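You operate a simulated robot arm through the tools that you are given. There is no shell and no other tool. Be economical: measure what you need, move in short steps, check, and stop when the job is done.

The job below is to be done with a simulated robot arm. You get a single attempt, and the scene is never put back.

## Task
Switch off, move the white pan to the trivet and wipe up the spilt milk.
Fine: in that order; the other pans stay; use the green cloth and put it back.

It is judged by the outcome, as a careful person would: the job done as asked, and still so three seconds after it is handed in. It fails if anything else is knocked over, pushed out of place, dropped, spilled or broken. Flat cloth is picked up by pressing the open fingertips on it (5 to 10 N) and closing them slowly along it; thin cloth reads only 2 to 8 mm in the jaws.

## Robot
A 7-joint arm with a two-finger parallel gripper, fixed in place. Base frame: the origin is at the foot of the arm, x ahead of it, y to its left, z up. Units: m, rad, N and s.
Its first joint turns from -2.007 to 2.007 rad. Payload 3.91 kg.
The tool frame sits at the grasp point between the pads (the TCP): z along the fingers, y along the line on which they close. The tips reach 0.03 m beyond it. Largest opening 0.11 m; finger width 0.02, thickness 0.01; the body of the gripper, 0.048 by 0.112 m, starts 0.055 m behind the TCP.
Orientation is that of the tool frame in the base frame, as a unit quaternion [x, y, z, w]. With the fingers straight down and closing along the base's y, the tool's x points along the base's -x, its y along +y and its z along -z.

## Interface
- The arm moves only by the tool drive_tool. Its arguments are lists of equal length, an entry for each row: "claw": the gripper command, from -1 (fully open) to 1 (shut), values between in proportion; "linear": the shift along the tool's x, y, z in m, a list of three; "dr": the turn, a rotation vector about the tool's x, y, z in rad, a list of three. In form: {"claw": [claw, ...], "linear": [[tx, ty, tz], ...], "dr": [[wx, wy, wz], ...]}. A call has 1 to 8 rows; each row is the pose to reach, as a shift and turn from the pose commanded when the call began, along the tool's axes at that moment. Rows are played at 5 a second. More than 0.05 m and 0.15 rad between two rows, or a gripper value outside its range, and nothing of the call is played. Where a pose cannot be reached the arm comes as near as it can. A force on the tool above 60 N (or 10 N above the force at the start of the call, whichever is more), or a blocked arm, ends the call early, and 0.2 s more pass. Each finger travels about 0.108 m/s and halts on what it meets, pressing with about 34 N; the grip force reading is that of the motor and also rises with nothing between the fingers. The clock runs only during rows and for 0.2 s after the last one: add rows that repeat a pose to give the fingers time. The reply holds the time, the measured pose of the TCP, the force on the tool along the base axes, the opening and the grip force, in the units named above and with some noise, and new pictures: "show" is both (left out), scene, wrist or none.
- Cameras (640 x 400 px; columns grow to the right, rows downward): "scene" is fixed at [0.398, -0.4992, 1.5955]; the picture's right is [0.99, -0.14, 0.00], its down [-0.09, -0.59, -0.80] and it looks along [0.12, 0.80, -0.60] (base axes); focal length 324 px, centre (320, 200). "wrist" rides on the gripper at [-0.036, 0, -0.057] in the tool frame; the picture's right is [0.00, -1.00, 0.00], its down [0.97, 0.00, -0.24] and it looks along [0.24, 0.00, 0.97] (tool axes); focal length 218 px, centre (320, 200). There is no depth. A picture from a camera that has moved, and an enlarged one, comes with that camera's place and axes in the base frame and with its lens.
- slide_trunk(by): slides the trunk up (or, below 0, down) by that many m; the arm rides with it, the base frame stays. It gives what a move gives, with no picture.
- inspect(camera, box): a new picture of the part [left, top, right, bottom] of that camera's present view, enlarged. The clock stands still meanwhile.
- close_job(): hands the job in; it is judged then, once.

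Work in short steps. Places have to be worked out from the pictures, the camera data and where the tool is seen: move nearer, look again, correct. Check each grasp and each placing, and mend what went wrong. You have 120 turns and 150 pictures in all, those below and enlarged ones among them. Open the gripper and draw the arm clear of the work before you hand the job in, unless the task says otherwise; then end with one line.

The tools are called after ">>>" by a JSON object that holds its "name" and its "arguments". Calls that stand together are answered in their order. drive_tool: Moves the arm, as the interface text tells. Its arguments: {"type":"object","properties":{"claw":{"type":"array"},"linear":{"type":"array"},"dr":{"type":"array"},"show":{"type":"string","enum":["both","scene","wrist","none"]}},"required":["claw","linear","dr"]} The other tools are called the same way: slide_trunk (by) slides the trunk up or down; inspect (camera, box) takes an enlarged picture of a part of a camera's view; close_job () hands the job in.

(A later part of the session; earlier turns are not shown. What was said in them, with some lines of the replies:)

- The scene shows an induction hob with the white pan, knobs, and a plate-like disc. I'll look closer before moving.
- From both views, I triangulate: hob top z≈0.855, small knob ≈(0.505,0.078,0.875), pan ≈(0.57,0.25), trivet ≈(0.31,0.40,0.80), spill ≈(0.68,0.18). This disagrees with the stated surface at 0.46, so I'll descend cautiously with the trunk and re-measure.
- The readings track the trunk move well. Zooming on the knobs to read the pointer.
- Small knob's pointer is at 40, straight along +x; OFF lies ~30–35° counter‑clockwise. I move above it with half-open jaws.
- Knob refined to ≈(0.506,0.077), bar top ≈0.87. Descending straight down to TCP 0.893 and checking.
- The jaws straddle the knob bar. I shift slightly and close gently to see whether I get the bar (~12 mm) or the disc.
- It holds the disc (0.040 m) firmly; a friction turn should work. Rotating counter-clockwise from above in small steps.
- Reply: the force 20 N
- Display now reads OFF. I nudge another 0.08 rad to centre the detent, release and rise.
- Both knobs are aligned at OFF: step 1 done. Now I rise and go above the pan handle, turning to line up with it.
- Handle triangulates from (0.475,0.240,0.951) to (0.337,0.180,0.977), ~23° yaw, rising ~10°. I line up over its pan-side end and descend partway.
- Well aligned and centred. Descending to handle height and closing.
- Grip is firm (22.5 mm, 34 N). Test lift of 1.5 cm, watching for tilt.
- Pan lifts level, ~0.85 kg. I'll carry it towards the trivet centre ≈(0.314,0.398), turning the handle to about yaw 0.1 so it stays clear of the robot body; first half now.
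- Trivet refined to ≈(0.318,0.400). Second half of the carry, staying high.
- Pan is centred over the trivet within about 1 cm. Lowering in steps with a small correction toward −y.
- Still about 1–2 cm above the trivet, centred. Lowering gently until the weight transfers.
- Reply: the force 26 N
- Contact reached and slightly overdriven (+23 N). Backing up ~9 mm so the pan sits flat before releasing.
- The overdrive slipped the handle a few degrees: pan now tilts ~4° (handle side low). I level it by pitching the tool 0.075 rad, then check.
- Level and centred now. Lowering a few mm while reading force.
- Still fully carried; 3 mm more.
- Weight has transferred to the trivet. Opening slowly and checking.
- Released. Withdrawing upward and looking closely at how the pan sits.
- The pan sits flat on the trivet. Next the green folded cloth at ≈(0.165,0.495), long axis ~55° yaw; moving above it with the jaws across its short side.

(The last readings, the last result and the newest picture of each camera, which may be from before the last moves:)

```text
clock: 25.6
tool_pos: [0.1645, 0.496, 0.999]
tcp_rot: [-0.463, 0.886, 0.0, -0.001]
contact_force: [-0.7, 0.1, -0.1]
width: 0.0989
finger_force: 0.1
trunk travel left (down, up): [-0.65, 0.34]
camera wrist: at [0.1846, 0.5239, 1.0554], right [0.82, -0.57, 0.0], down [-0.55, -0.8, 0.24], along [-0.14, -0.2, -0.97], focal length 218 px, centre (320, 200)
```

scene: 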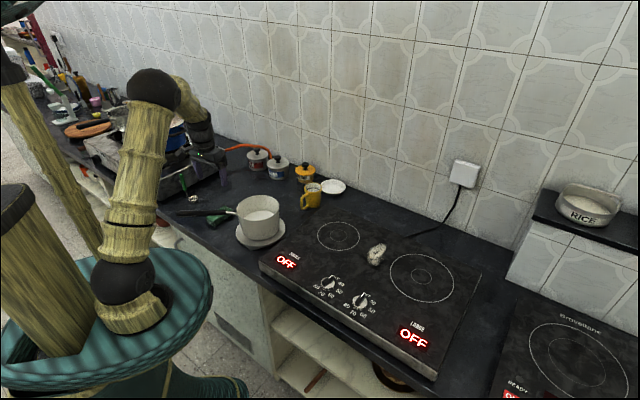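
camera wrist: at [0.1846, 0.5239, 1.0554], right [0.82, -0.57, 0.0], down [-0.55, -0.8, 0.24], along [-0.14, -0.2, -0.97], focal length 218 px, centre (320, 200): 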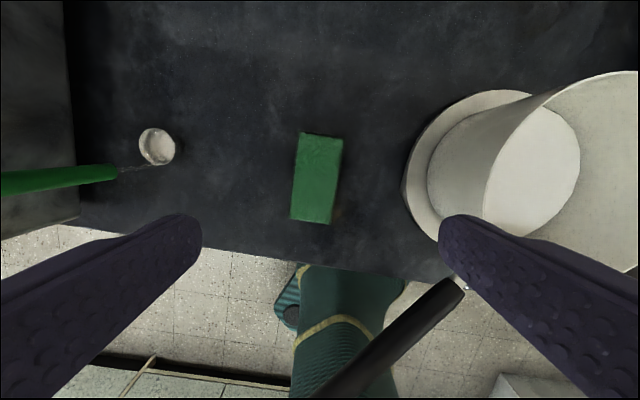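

Cloth ≈ 45×95 mm at (0.161,0.497), needs ~7° turn. Aligning and lowering with jaws ~70 mm.

>>> {"name": "drive_tool", "arguments": {"claw": [-0.5, -0.3, -0.3, -0.3], "linear": [[0.001, 0.0035, 0.02], [0.001, 0.0035, 0.05], [0.001, 0.0035, 0.08], [0.001, 0.0035, 0.11]], "dr": [[0, 0, 0.128], [0, 0, 0.128], [0, 0, 0.128], [0, 0, 0.128]]}}

>>> {"name": "inspect", "arguments": {"camera": "scene", "box": [160, 160, 280, 250]}}

```text
clock: 26.6
tool_pos: [0.1615, 0.4969, 0.8885]
tcp_rot: [-0.404, 0.915, -0.001, 0.001]
contact_force: [-0.4, 0.4, -0.2]
width: 0.0716
finger_force: 0.0
trunk travel left (down, up): [-0.65, 0.34]
camera wrist: at [0.1865, 0.5229, 0.945], right [0.74, -0.67, 0.0], down [-0.65, -0.72, 0.24], along [-0.16, -0.18, -0.97], focal length 218 px, centre (320, 200)
```

scene: 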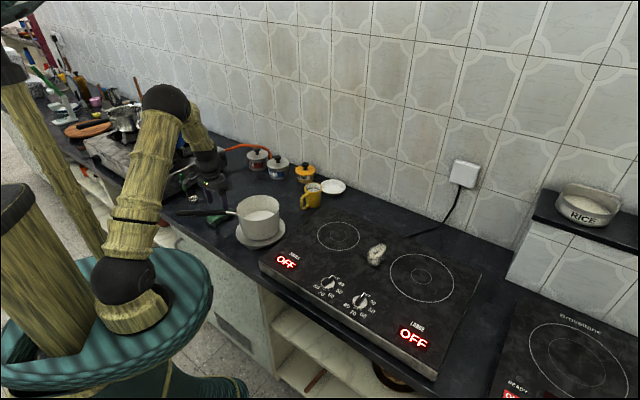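
wrist: 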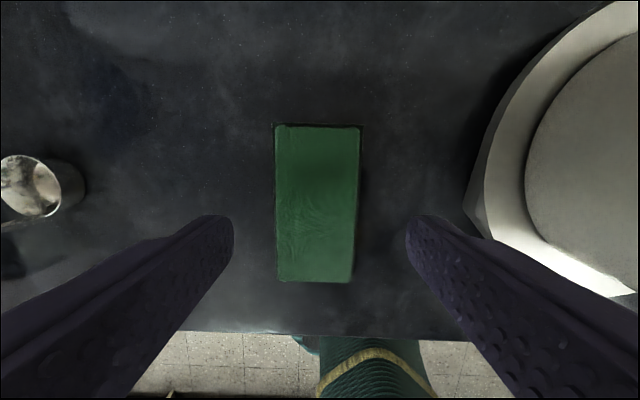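

```text
4.44 times, centred on (220, 205) of scene
camera zoom: at [0.398, -0.4992, 1.5955], right [0.99, -0.14, 0.0], down [-0.09, -0.59, -0.8], along [0.12, 0.8, -0.6], focal length 1439 px, centre (764, 178)
```

zoom: 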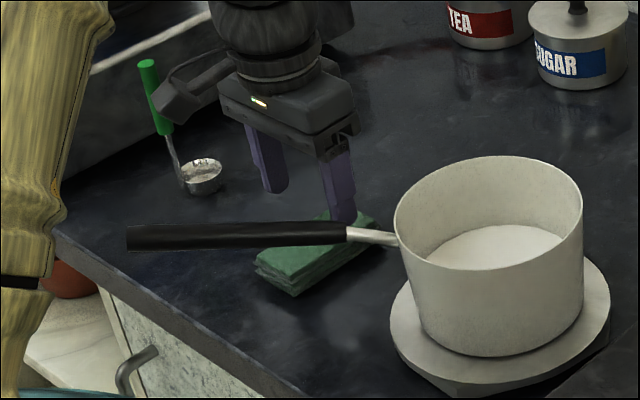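

Centred and aligned. Lowering toward the counter beside the cloth.

>>> {"name": "drive_tool", "arguments": {"claw": [-0.3, -0.3, -0.3, -0.3], "linear": [[0, 0, 0.015], [0, 0, 0.03], [0, 0, 0.042], [0, 0, 0.05]], "dr": [[0, 0, 0], [0, 0, 0], [0, 0, 0], [0, 0, 0]], "show": "wrist"}}

>>> {"name": "inspect", "arguments": {"camera": "scene", "box": [160, 160, 280, 250]}}

```text
clock: 27.6
tool_pos: [0.1602, 0.4965, 0.8378]
tcp_rot: [-0.404, 0.915, 0.0, 0.0]
contact_force: [-0.6, -0.3, 0.6]
width: 0.0717
finger_force: 0.1
trunk travel left (down, up): [-0.65, 0.34]
camera wrist: at [0.1849, 0.5222, 0.895], right [0.74, -0.67, 0.0], down [-0.65, -0.72, 0.24], along [-0.16, -0.18, -0.97], focal length 218 px, centre (320, 200)
```

wrist: 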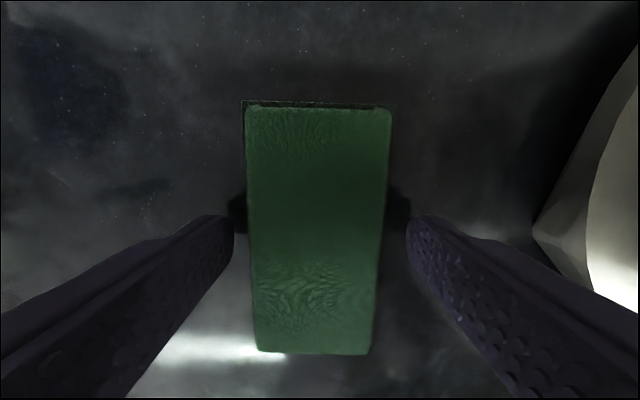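

```text
4.44 times, centred on (220, 205) of scene
camera zoom: at [0.398, -0.4992, 1.5955], right [0.99, -0.14, 0.0], down [-0.09, -0.59, -0.8], along [0.12, 0.8, -0.6], focal length 1439 px, centre (764, 178)
```

zoom: 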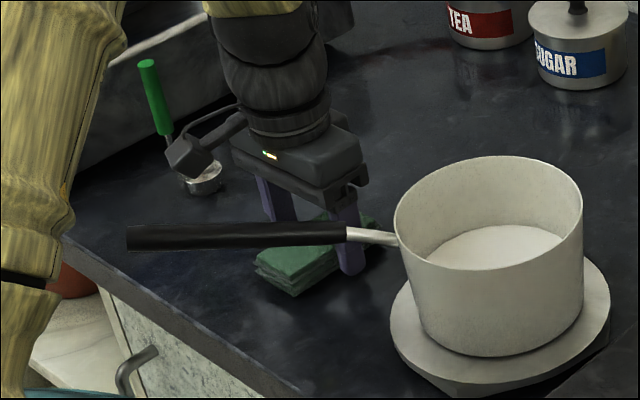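

Tips are ~1–1.5 cm above the counter and beside the cloth. A few mm more with force watch.

>>> {"name": "drive_tool", "arguments": {"claw": [-0.3, -0.3, -0.3], "linear": [[0, 0, 0.004], [0, 0, 0.008], [0, 0, 0.011]], "dr": [[0, 0, 0], [0, 0, 0], [0, 0, 0]], "show": "none"}}

```text
clock: 28.4
tool_pos: [0.1606, 0.4958, 0.829]
tcp_rot: [-0.404, 0.915, -0.001, 0.001]
contact_force: [-0.7, -2.2, 12.0]
width: 0.0717
finger_force: 0.7
trunk travel left (down, up): [-0.65, 0.34]
```

Tips touch the counter (z≈0.799). Backing 2.5 mm and closing on the cloth slowly.

>>> {"name": "drive_tool", "arguments": {"claw": [-0.2, -0.05, 0.05, 0.15, 0.25, 0.35, 0.4], "linear": [[0, 0, -0.003], [0, 0, -0.003], [0, 0, -0.003], [0, 0, -0.003], [0, 0, -0.003], [0, 0, -0.003], [0, 0, -0.003]], "dr": [[0, 0, 0], [0, 0, 0], [0, 0, 0], [0, 0, 0], [0, 0, 0], [0, 0, 0], [0, 0, 0]], "show": "wrist"}}

```text
clock: 29.9
tool_pos: [0.1616, 0.4967, 0.8326]
tcp_rot: [-0.404, 0.915, 0.0, 0.0]
contact_force: [-0.4, 0.9, 1.0]
width: 0.0469
finger_force: 34.0
trunk travel left (down, up): [-0.65, 0.34]
camera wrist: at [0.1853, 0.5224, 0.8884], right [0.74, -0.67, 0.0], down [-0.65, -0.72, 0.24], along [-0.16, -0.18, -0.97], focal length 218 px, centre (320, 200)
```

wrist: 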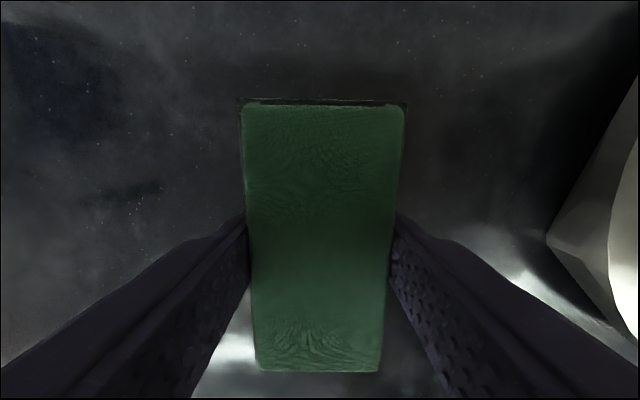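

Cloth pad is gripped (47 mm). Noting its home pose: TCP (0.161,0.4965,0.8325), yaw 0.832. Lifting it.

>>> {"name": "drive_tool", "arguments": {"claw": [0.5, 0.5, 0.5, 0.5, 0.5, 0.5], "linear": [[0, 0, -0.02], [0, 0, -0.06], [0, 0, -0.1], [0, 0, -0.14], [0, 0, -0.18], [0, 0, -0.21]], "dr": [[0, 0, 0], [0, 0, 0], [0, 0, 0], [0, 0, 0], [0, 0, 0], [0, 0, 0]]}}

```text
clock: 31.4
tool_pos: [0.1618, 0.4947, 1.0421]
tcp_rot: [-0.404, 0.915, 0.0, -0.001]
contact_force: [-0.1, -0.6, 0.9]
width: 0.0469
finger_force: 33.6
trunk travel left (down, up): [-0.65, 0.34]
camera wrist: at [0.1862, 0.5211, 1.098], right [0.74, -0.67, 0.0], down [-0.65, -0.72, 0.24], along [-0.16, -0.18, -0.97], focal length 218 px, centre (320, 200)
```

scene: 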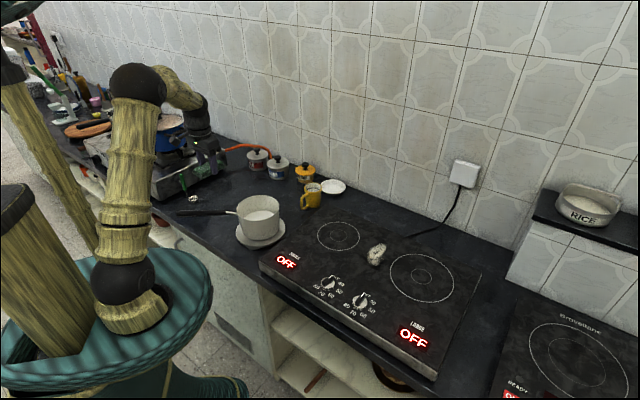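
wrist: 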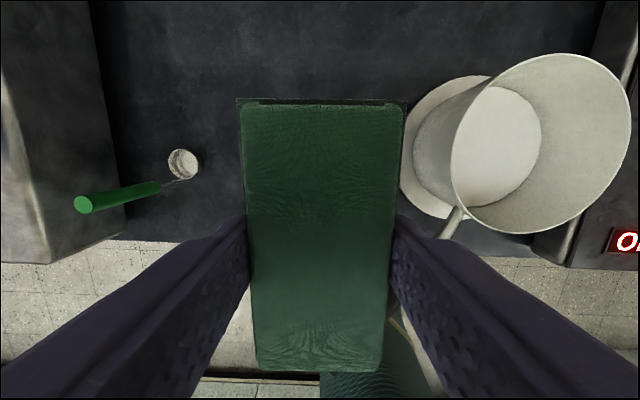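

Cloth is held whole. Carrying it high over toward the hob, first leg to (0.42,0.36), turning to yaw 0.26.

>>> {"name": "drive_tool", "arguments": {"claw": [0.5, 0.5, 0.5, 0.5, 0.5, 0.5, 0.5, 0.5], "linear": [[-0.008, -0.03, 0], [-0.018, -0.068, 0], [-0.028, -0.107, 0], [-0.039, -0.146, 0], [-0.05, -0.186, 0], [-0.06, -0.225, 0], [-0.07, -0.262, 0], [-0.0752, -0.283, 0]], "dr": [[0, 0, 0.07], [0, 0, 0.14], [0, 0, 0.21], [0, 0, 0.28], [0, 0, 0.36], [0, 0, 0.44], [0, 0, 0.52], [0, 0, 0.572]], "show": "scene"}}

```text
clock: 33.1
tool_pos: [0.4221, 0.3587, 1.0412]
tcp_rot: [-0.13, 0.992, 0.0, -0.001]
contact_force: [0.2, 0.5, -0.8]
width: 0.0467
finger_force: 33.9
trunk travel left (down, up): [-0.65, 0.34]
```

scene: 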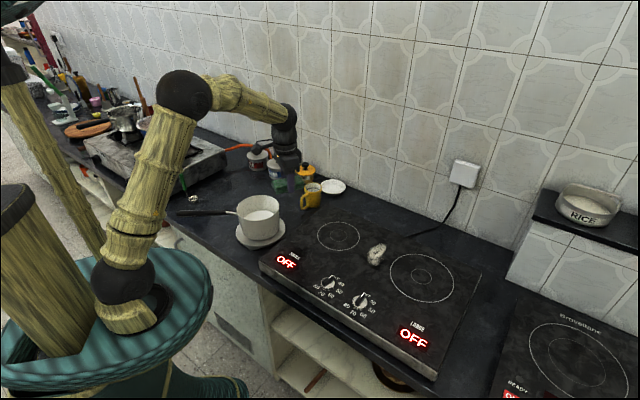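

Second leg to just short of the spill, at (0.62,0.17,1.0).

>>> {"name": "drive_tool", "arguments": {"claw": [0.5, 0.5, 0.5, 0.5, 0.5, 0.5, 0.5, 0.5], "linear": [[-0.014, -0.023, 0], [-0.034, -0.055, 0], [-0.055, -0.09, 0], [-0.077, -0.126, 0.01], [-0.099, -0.162, 0.02], [-0.12, -0.196, 0.03], [-0.136, -0.223, 0.04], [-0.1427, -0.2335, 0.04]], "dr": [[0, 0, 0], [0, 0, 0], [0, 0, 0], [0, 0, 0], [0, 0, 0], [0, 0, 0], [0, 0, 0], [0, 0, 0]], "show": "both"}}

```text
clock: 35.0
tool_pos: [0.6183, 0.1722, 1.0027]
tcp_rot: [-0.129, 0.992, 0.0, -0.001]
contact_force: [-0.4, 0.6, -0.4]
width: 0.0468
finger_force: 33.9
trunk travel left (down, up): [-0.65, 0.34]
camera wrist: at [0.654, 0.1808, 1.0586], right [0.26, -0.97, 0.0], down [-0.94, -0.25, 0.24], along [-0.23, -0.06, -0.97], focal length 218 px, centre (320, 200)
```

scene: 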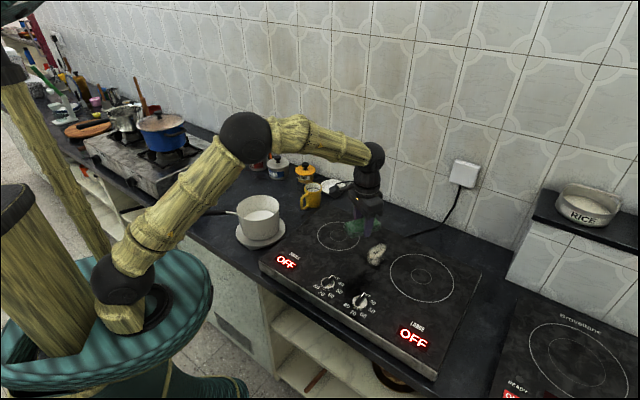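
wrist: 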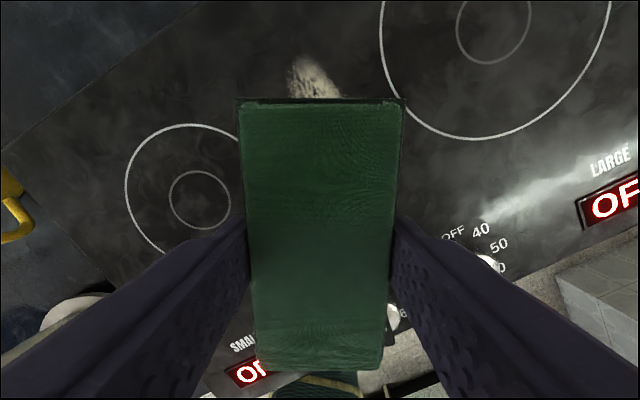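

Reach is fine. The spill runs from ≈(0.64,0.13) to (0.718,0.218). I'll align the pad's long axis with it (yaw 0.84), start beside it at (0.638,0.217) and come down to just above the hob.

>>> {"name": "drive_tool", "arguments": {"claw": [0.5, 0.5, 0.5, 0.5, 0.5, 0.5], "linear": [[-0.01, 0.013, 0.0], [-0.02, 0.026, 0.02], [-0.0304, 0.0385, 0.04], [-0.0304, 0.0385, 0.06], [-0.0304, 0.0385, 0.075], [-0.0304, 0.0385, 0.085]], "dr": [[0, 0, -0.14], [0, 0, -0.28], [0, 0, -0.42], [0, 0, -0.55], [0, 0, -0.58], [0, 0, -0.58]], "show": "both"}}

>>> {"name": "inspect", "arguments": {"camera": "scene", "box": [320, 190, 460, 290]}}

```text
clock: 36.4
tool_pos: [0.6391, 0.2169, 0.9162]
tcp_rot: [-0.408, 0.913, 0.0, 0.0]
contact_force: [1.1, -0.3, -0.2]
width: 0.0467
finger_force: 34.0
trunk travel left (down, up): [-0.65, 0.34]
camera wrist: at [0.6625, 0.2432, 0.9727], right [0.75, -0.67, 0.0], down [-0.65, -0.72, 0.24], along [-0.16, -0.18, -0.97], focal length 218 px, centre (320, 200)
```

scene: 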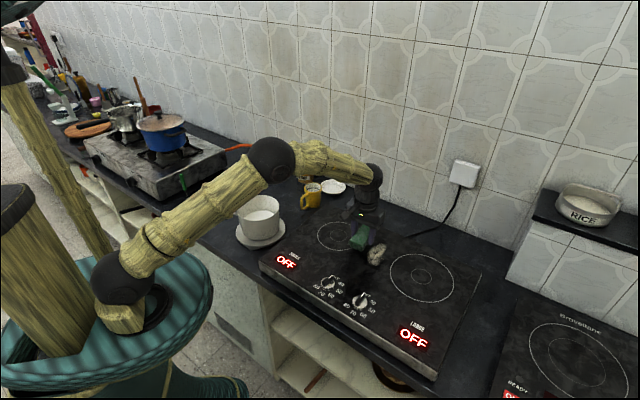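
wrist: 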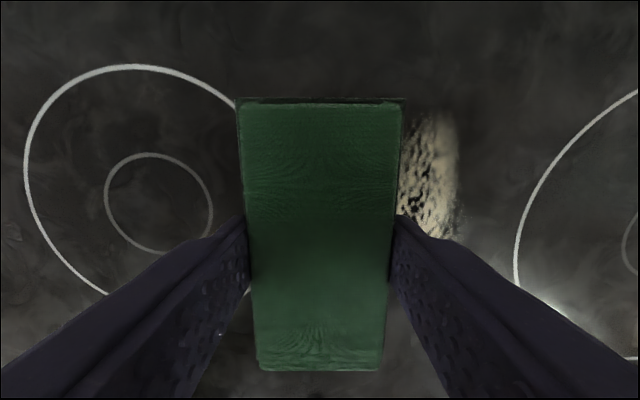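

```text
4.00 times, centred on (390, 240) of scene
camera zoom: at [0.398, -0.4992, 1.5955], right [0.99, -0.14, 0.0], down [-0.09, -0.59, -0.8], along [0.12, 0.8, -0.6], focal length 1295 px, centre (40, 40)
```

zoom: 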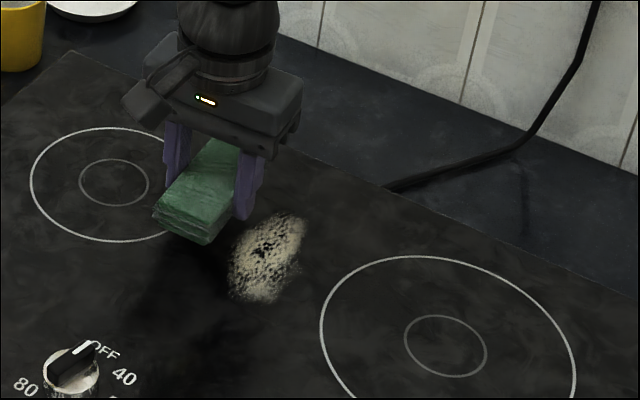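

The pad lies parallel to the spill, 6 cm beside it. Lowering to contact with the hob.

>>> {"name": "drive_tool", "arguments": {"claw": [0.5, 0.5, 0.5, 0.5], "linear": [[0, 0, 0.005], [0, 0, 0.01], [0, 0, 0.014], [0, 0, 0.018]], "dr": [[0, 0, 0], [0, 0, 0], [0, 0, 0], [0, 0, 0]], "show": "none"}}

```text
clock: 37.4
tool_pos: [0.6376, 0.2161, 0.8979]
tcp_rot: [-0.408, 0.913, 0.0, 0.0]
contact_force: [-0.9, -1.2, -1.4]
width: 0.0468
finger_force: 33.9
trunk travel left (down, up): [-0.65, 0.34]
```

No contact yet at 0.898; going down in 2 mm steps.

>>> {"name": "drive_tool", "arguments": {"claw": [0.5, 0.5, 0.5], "linear": [[0, 0, 0.002], [0, 0, 0.004], [0, 0, 0.005]], "dr": [[0, 0, 0], [0, 0, 0], [0, 0, 0]], "show": "none"}}

```text
clock: 38.1
tool_pos: [0.6379, 0.2162, 0.8939]
tcp_rot: [-0.408, 0.913, 0.0, 0.0]
contact_force: [-0.6, -0.6, 0.4]
width: 0.0466
finger_force: 33.9
trunk travel left (down, up): [-0.65, 0.34]
```

>>> {"name": "drive_tool", "arguments": {"claw": [0.5, 0.5, 0.5], "linear": [[0, 0, 0.002], [0, 0, 0.004], [0, 0, 0.004]], "dr": [[0, 0, 0], [0, 0, 0], [0, 0, 0]], "show": "none"}}

```text
clock: 39.0
tool_pos: [0.6384, 0.2165, 0.8901]
tcp_rot: [-0.409, 0.912, 0.0, 0.001]
contact_force: [-0.8, -0.7, 5.5]
width: 0.0465
finger_force: 34.3
trunk travel left (down, up): [-0.65, 0.34]
```

Contact at 5.5 N. First wiping stroke across the spill.

>>> {"name": "drive_tool", "arguments": {"claw": [0.5, 0.5, 0.5, 0.5, 0.5, 0.5, 0.5], "linear": [[0, -0.015, 0.001], [0, -0.033, 0.001], [0, -0.051, 0.001], [0, -0.069, 0.001], [0, -0.087, 0.001], [0, -0.105, 0.001], [0, -0.12, 0.001]], "dr": [[0, 0, 0], [0, 0, 0], [0, 0, 0], [0, 0, 0], [0, 0, 0], [0, 0, 0], [0, 0, 0]], "show": "both"}}

>>> {"name": "inspect", "arguments": {"camera": "scene", "box": [320, 190, 460, 290]}}

```text
clock: 40.5
tool_pos: [0.7271, 0.1385, 0.8891]
tcp_rot: [-0.408, 0.913, -0.001, 0.001]
contact_force: [-3.3, 3.5, 15.7]
width: 0.0467
finger_force: 34.0
trunk travel left (down, up): [-0.65, 0.34]
camera wrist: at [0.7517, 0.1638, 0.9461], right [0.75, -0.67, 0.0], down [-0.65, -0.72, 0.24], along [-0.16, -0.18, -0.97], focal length 218 px, centre (320, 200)
```

scene: 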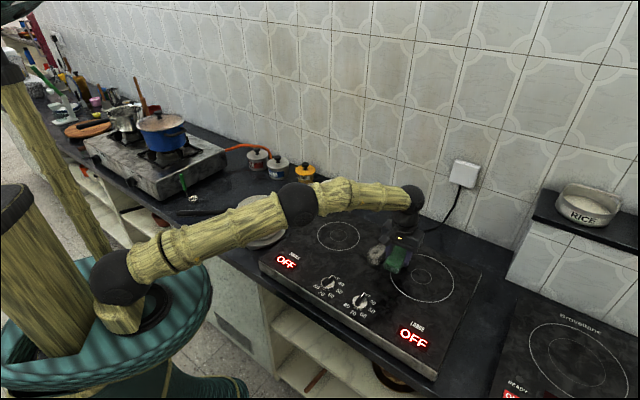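
wrist: 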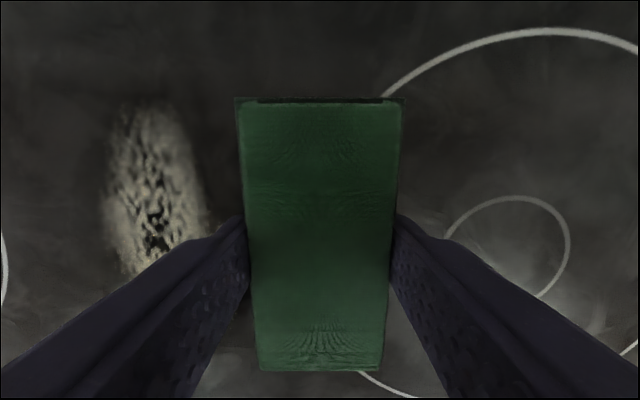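

```text
4.00 times, centred on (390, 240) of scene
camera zoom: at [0.398, -0.4992, 1.5955], right [0.99, -0.14, 0.0], down [-0.09, -0.59, -0.8], along [0.12, 0.8, -0.6], focal length 1295 px, centre (40, 40)
```

zoom: 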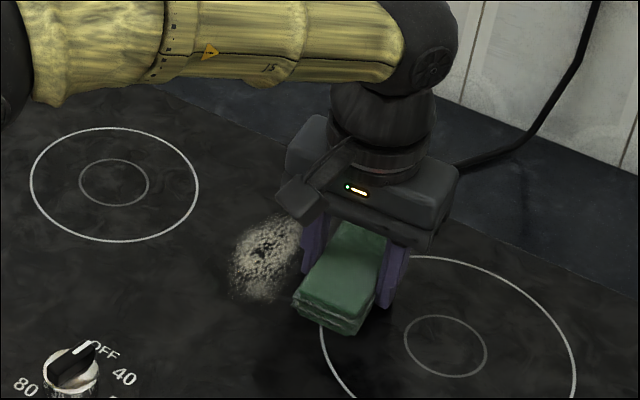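

The spill faded after one pass. Continuing with back-and-forth strokes at slight along-spill offsets.

>>> {"name": "drive_tool", "arguments": {"claw": [0.5, 0.5, 0.5, 0.5, 0.5, 0.5, 0.5, 0.5], "linear": [[0, 0.03, 0], [0, 0.06, 0], [0, 0.09, 0], [0, 0.12, 0], [-0.018, 0.105, 0], [-0.018, 0.07, 0], [-0.018, 0.035, 0], [-0.018, 0.005, 0]], "dr": [[0, 0, 0], [0, 0, 0], [0, 0, 0], [0, 0, 0], [0, 0, 0], [0, 0, 0], [0, 0, 0], [0, 0, 0]], "show": "wrist"}}

>>> {"name": "inspect", "arguments": {"camera": "scene", "box": [320, 190, 460, 290]}}

```text
clock: 42.4
tool_pos: [0.7358, 0.1534, 0.8894]
tcp_rot: [-0.408, 0.913, 0.001, 0.0]
contact_force: [0.3, 1.3, 5.7]
width: 0.0468
finger_force: 34.0
trunk travel left (down, up): [-0.65, 0.34]
camera wrist: at [0.7603, 0.1804, 0.946], right [0.75, -0.67, 0.0], down [-0.65, -0.72, 0.24], along [-0.16, -0.18, -0.97], focal length 218 px, centre (320, 200)
```

wrist: 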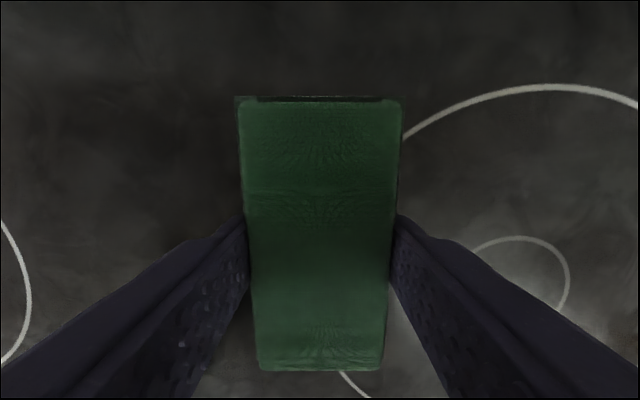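

```text
4.00 times, centred on (390, 240) of scene
camera zoom: at [0.398, -0.4992, 1.5955], right [0.99, -0.14, 0.0], down [-0.09, -0.59, -0.8], along [0.12, 0.8, -0.6], focal length 1295 px, centre (40, 40)
```

zoom: 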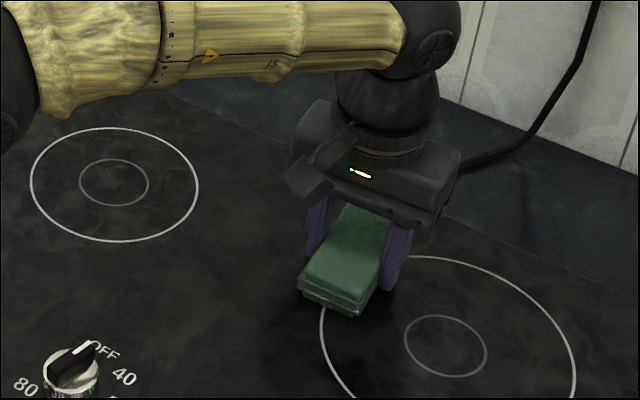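

The spill looks gone. One last pass on the near-end offset for good measure, then lift.

>>> {"name": "drive_tool", "arguments": {"claw": [0.5, 0.5, 0.5, 0.5, 0.5, 0.5, 0.5, 0.5], "linear": [[0.02, 0.0, 0], [0.036, 0.02, 0], [0.036, 0.05, 0], [0.036, 0.08, 0], [0.036, 0.115, 0], [0.036, 0.115, -0.02], [0.036, 0.115, -0.06], [0.036, 0.115, -0.1]], "dr": [[0, 0, 0], [0, 0, 0], [0, 0, 0], [0, 0, 0], [0, 0, 0], [0, 0, 0], [0, 0, 0], [0, 0, 0]], "show": "both"}}

>>> {"name": "inspect", "arguments": {"camera": "scene", "box": [320, 190, 460, 290]}}

```text
clock: 44.1
tool_pos: [0.628, 0.2037, 0.9879]
tcp_rot: [-0.408, 0.913, -0.001, 0.001]
contact_force: [-0.2, 0.4, -0.8]
width: 0.0468
finger_force: 34.2
trunk travel left (down, up): [-0.65, 0.34]
camera wrist: at [0.6525, 0.23, 1.0446], right [0.75, -0.67, 0.0], down [-0.65, -0.72, 0.24], along [-0.16, -0.18, -0.97], focal length 218 px, centre (320, 200)
```

scene: 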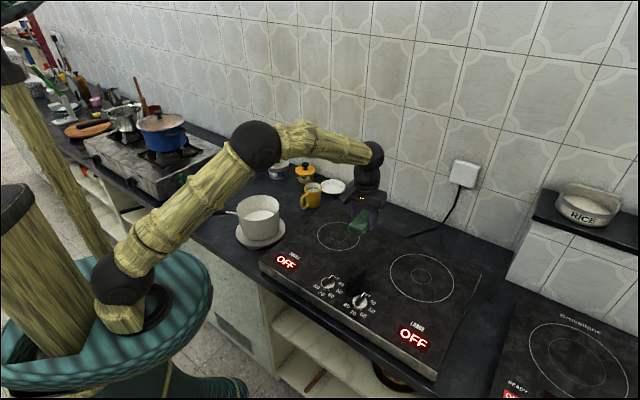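
wrist: 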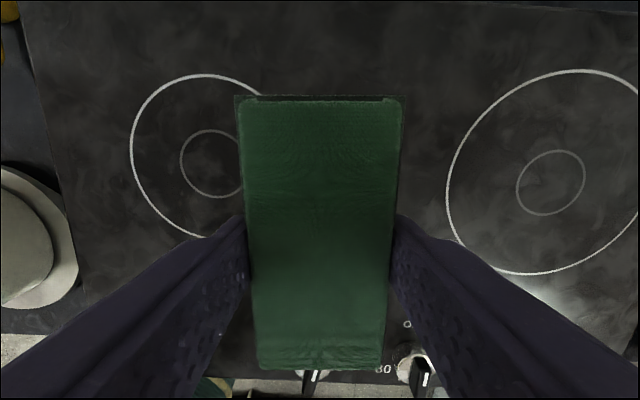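

```text
4.00 times, centred on (390, 240) of scene
camera zoom: at [0.398, -0.4992, 1.5955], right [0.99, -0.14, 0.0], down [-0.09, -0.59, -0.8], along [0.12, 0.8, -0.6], focal length 1295 px, centre (40, 40)
```

zoom: 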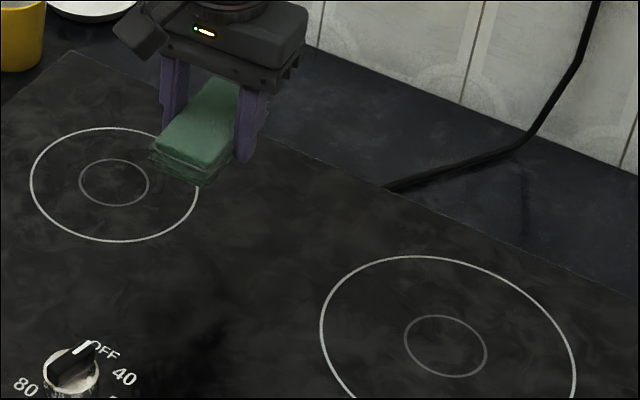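

The hob is clean. Carrying the cloth back along the same high path.

>>> {"name": "drive_tool", "arguments": {"claw": [0.5, 0.5, 0.5, 0.5, 0.5, 0.5, 0.5, 0.5], "linear": [[0, 0.01, -0.03], [0.003, 0.04, -0.055], [0.006, 0.08, -0.055], [0.01, 0.12, -0.055], [0.014, 0.16, -0.055], [0.018, 0.2, -0.055], [0.021, 0.238, -0.055], [0.022, 0.257, -0.055]], "dr": [[0, 0, 0], [0, 0, 0], [0, 0, 0], [0, 0, 0], [0, 0, 0], [0, 0, 0], [0, 0, 0], [0, 0, 0]], "show": "none"}}

```text
clock: 46.0
tool_pos: [0.4223, 0.3602, 1.0425]
tcp_rot: [-0.407, 0.913, -0.001, 0.0]
contact_force: [-0.7, -1.0, -0.1]
width: 0.0465
finger_force: 33.7
trunk travel left (down, up): [-0.65, 0.34]
```

Second leg back over the cloth's home spot.

>>> {"name": "drive_tool", "arguments": {"claw": [0.5, 0.5, 0.5, 0.5, 0.5, 0.5, 0.5, 0.5], "linear": [[0.008, 0.03, 0], [0.018, 0.07, 0], [0.028, 0.11, 0], [0.038, 0.15, 0], [0.048, 0.19, 0], [0.058, 0.23, 0], [0.068, 0.27, 0], [0.072, 0.2858, 0]], "dr": [[0, 0, 0], [0, 0, 0], [0, 0, 0], [0, 0, 0], [0, 0, 0], [0, 0, 0], [0, 0, 0.008], [0, 0, 0.008]], "show": "wrist"}}

```text
clock: 47.8
tool_pos: [0.1588, 0.4972, 1.0447]
tcp_rot: [-0.405, 0.914, -0.001, -0.001]
contact_force: [-1.2, -0.5, -0.5]
width: 0.0468
finger_force: 33.8
trunk travel left (down, up): [-0.65, 0.34]
camera wrist: at [0.1824, 0.5222, 1.1002], right [0.74, -0.67, 0.0], down [-0.65, -0.72, 0.24], along [-0.16, -0.18, -0.97], focal length 218 px, centre (320, 200)
```

wrist: 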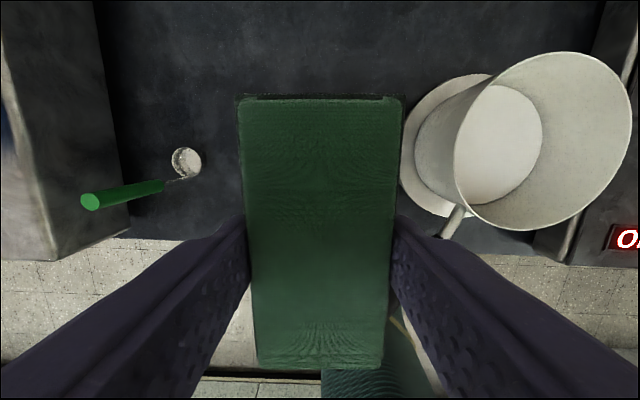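

Nearly identical view to the pick-up. Lowering with a 3 mm correction.

>>> {"name": "drive_tool", "arguments": {"claw": [0.5, 0.5, 0.5, 0.5, 0.5, 0.5], "linear": [[-0.002, -0.002, 0.045], [-0.002, -0.002, 0.09], [-0.002, -0.002, 0.135], [-0.002, -0.002, 0.17], [-0.002, -0.002, 0.19], [-0.002, -0.002, 0.204]], "dr": [[0, 0, 0], [0, 0, 0], [0, 0, 0], [0, 0, 0], [0, 0, 0], [0, 0, 0]], "show": "none"}}

>>> {"name": "drive_tool", "arguments": {"claw": [0.5, 0.5, 0.5], "linear": [[0, 0, 0.003], [0, 0, 0.006], [0, 0, 0.006]], "dr": [[0, 0, 0], [0, 0, 0], [0, 0, 0]], "show": "none"}}

```text
clock: 49.1
tool_pos: [0.1616, 0.4958, 0.8403]
tcp_rot: [-0.404, 0.915, 0.001, 0.001]
contact_force: [0.2, 1.2, -0.1]
width: 0.0469
finger_force: 33.9
trunk travel left (down, up): [-0.65, 0.34]
```

```text
clock: 50.0
tool_pos: [0.1626, 0.4951, 0.8329]
tcp_rot: [-0.404, 0.915, 0.0, 0.0]
contact_force: [0.5, 0.2, -0.6]
width: 0.0469
finger_force: 33.9
trunk travel left (down, up): [-0.65, 0.34]
```

Essentially at the pick-up height; one more millimetre or two until it touches.

>>> {"name": "drive_tool", "arguments": {"claw": [0.5, 0.5], "linear": [[0, 0, 0.002], [0, 0, 0.002]], "dr": [[0, 0, 0], [0, 0, 0]], "show": "none"}}

```text
clock: 50.5
tool_pos: [0.1619, 0.4963, 0.8317]
tcp_rot: [-0.404, 0.915, 0.0, 0.0]
contact_force: [0.8, -0.8, 1.3]
width: 0.0468
finger_force: 33.9
trunk travel left (down, up): [-0.65, 0.34]
```

The cloth is touching the counter. Releasing slowly and rising.

>>> {"name": "drive_tool", "arguments": {"claw": [0.1, -0.1, -0.3, -0.3, -0.3, -0.3, -0.3, -0.3], "linear": [[0, 0, 0], [0, 0, 0], [0, 0, 0], [0, 0, 0], [0, 0, -0.03], [0, 0, -0.07], [0, 0, -0.12], [0, 0, -0.17]], "dr": [[0, 0, 0], [0, 0, 0], [0, 0, 0], [0, 0, 0], [0, 0, 0], [0, 0, 0], [0, 0, 0], [0, 0, 0]], "show": "both"}}

>>> {"name": "inspect", "arguments": {"camera": "scene", "box": [160, 140, 320, 260]}}

```text
clock: 52.4
tool_pos: [0.1623, 0.4959, 1.0035]
tcp_rot: [-0.404, 0.915, -0.001, 0.0]
contact_force: [0.9, -0.5, 1.2]
width: 0.0716
finger_force: 0.0
trunk travel left (down, up): [-0.65, 0.34]
camera wrist: at [0.1868, 0.5222, 1.06], right [0.74, -0.67, 0.0], down [-0.65, -0.72, 0.24], along [-0.16, -0.18, -0.97], focal length 218 px, centre (320, 200)
```

scene: 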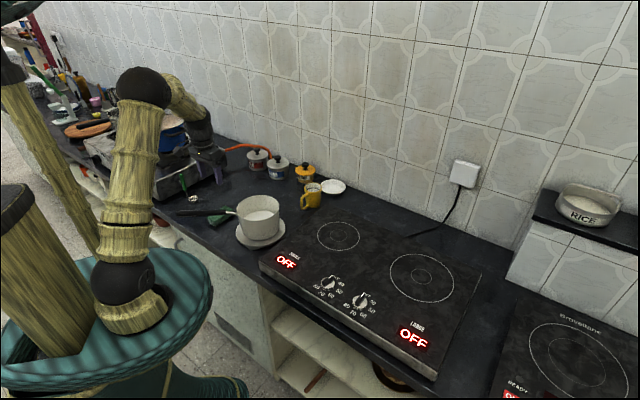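
wrist: 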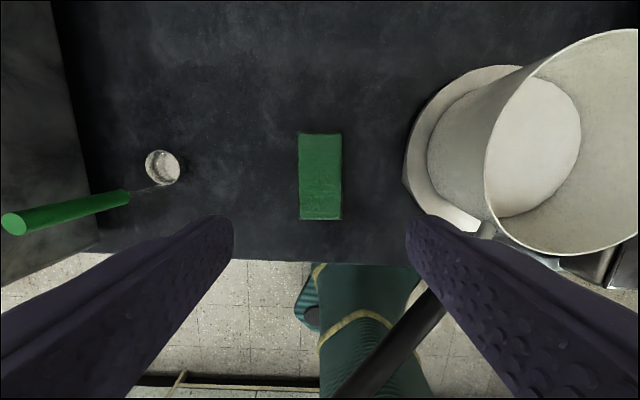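

```text
3.33 times, centred on (240, 200) of scene
camera zoom: at [0.398, -0.4992, 1.5955], right [0.99, -0.14, 0.0], down [-0.09, -0.59, -0.8], along [0.12, 0.8, -0.6], focal length 1079 px, centre (587, 200)
```

zoom: 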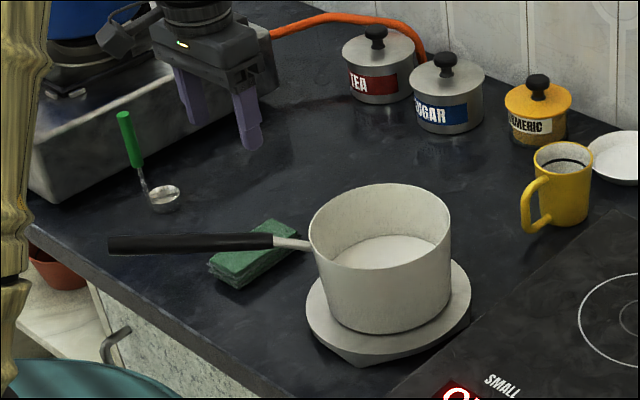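

Cloth is back in place, pan on the trivet, hob off and clean. Raising the arm clear with the gripper open and taking a final look.

>>> {"name": "drive_tool", "arguments": {"claw": [-0.6, -1, -1, -1, -1, -1], "linear": [[0, 0, -0.03], [0, 0, -0.07], [0, 0, -0.11], [0, 0, -0.15], [0, 0, -0.18], [0, 0, -0.18]], "dr": [[0, 0, 0], [0, 0, 0], [0, 0, 0], [0, 0, 0], [0, 0, 0], [0, 0, 0]], "show": "both"}}

>>> {"name": "inspect", "arguments": {"camera": "scene", "box": [240, 190, 480, 370]}}

```text
clock: 53.8
tool_pos: [0.1615, 0.4943, 1.1814]
tcp_rot: [-0.404, 0.915, 0.0, 0.0]
contact_force: [0.3, 0.2, -0.4]
width: 0.1101
finger_force: 0.1
trunk travel left (down, up): [-0.65, 0.34]
camera wrist: at [0.1862, 0.5213, 1.2388], right [0.74, -0.67, 0.0], down [-0.65, -0.72, 0.24], along [-0.16, -0.18, -0.97], focal length 218 px, centre (320, 200)
```

scene: 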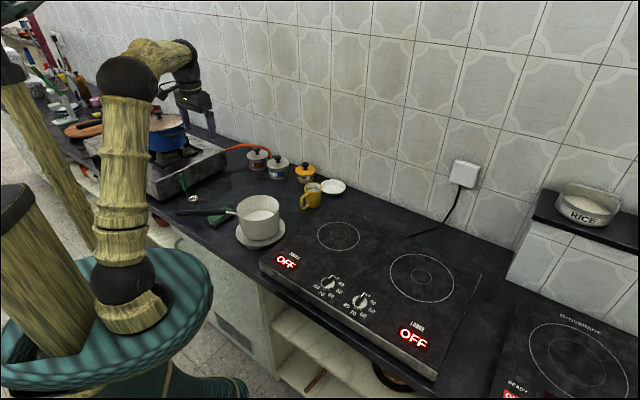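
wrist: 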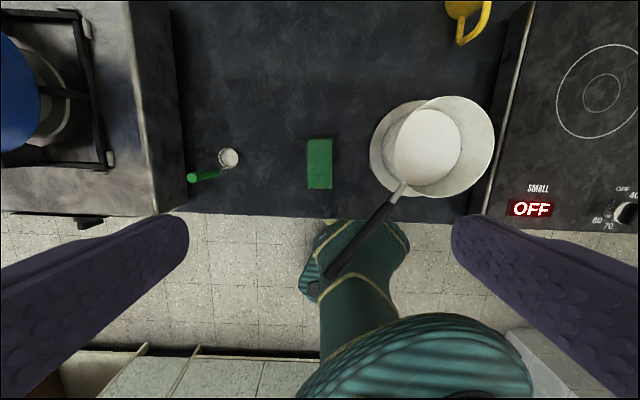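

```text
2.22 times, centred on (360, 280) of scene
camera zoom: at [0.398, -0.4992, 1.5955], right [0.99, -0.14, 0.0], down [-0.09, -0.59, -0.8], along [0.12, 0.8, -0.6], focal length 719 px, centre (231, 22)
```

zoom: 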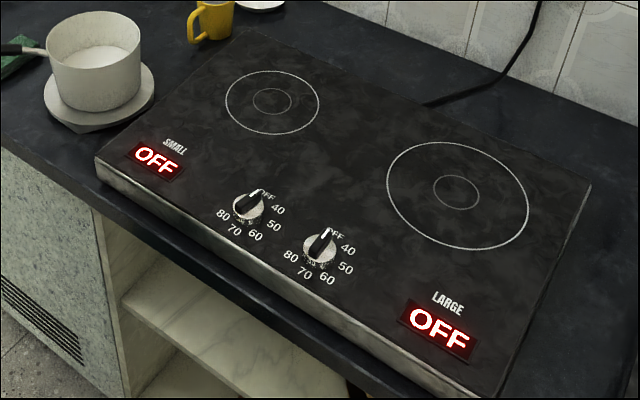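

All in order; a quick check of the second hob's display at the right before handing in.

>>> {"name": "inspect", "arguments": {"camera": "scene", "box": [480, 280, 640, 400]}}

```text
3.33 times, centred on (560, 340) of scene
camera zoom: at [0.398, -0.4992, 1.5955], right [0.99, -0.14, 0.0], down [-0.09, -0.59, -0.8], along [0.12, 0.8, -0.6], focal length 1079 px, centre (-480, -267)
```

zoom: 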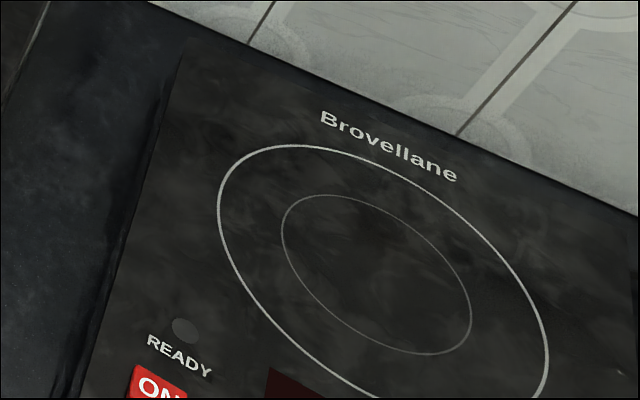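

The second hob only has an "ON" push-button, and its READY lamp is dark, so it isn't running. Handing in.

>>> {"name": "close_job", "arguments": {}}

```text
The job is handed in.
```

The job is done in the order asked: the small ring is switched off and its display reads OFF, the white pan sits flat on the trivet, the milk is wiped up, and the green cloth is back in its place.
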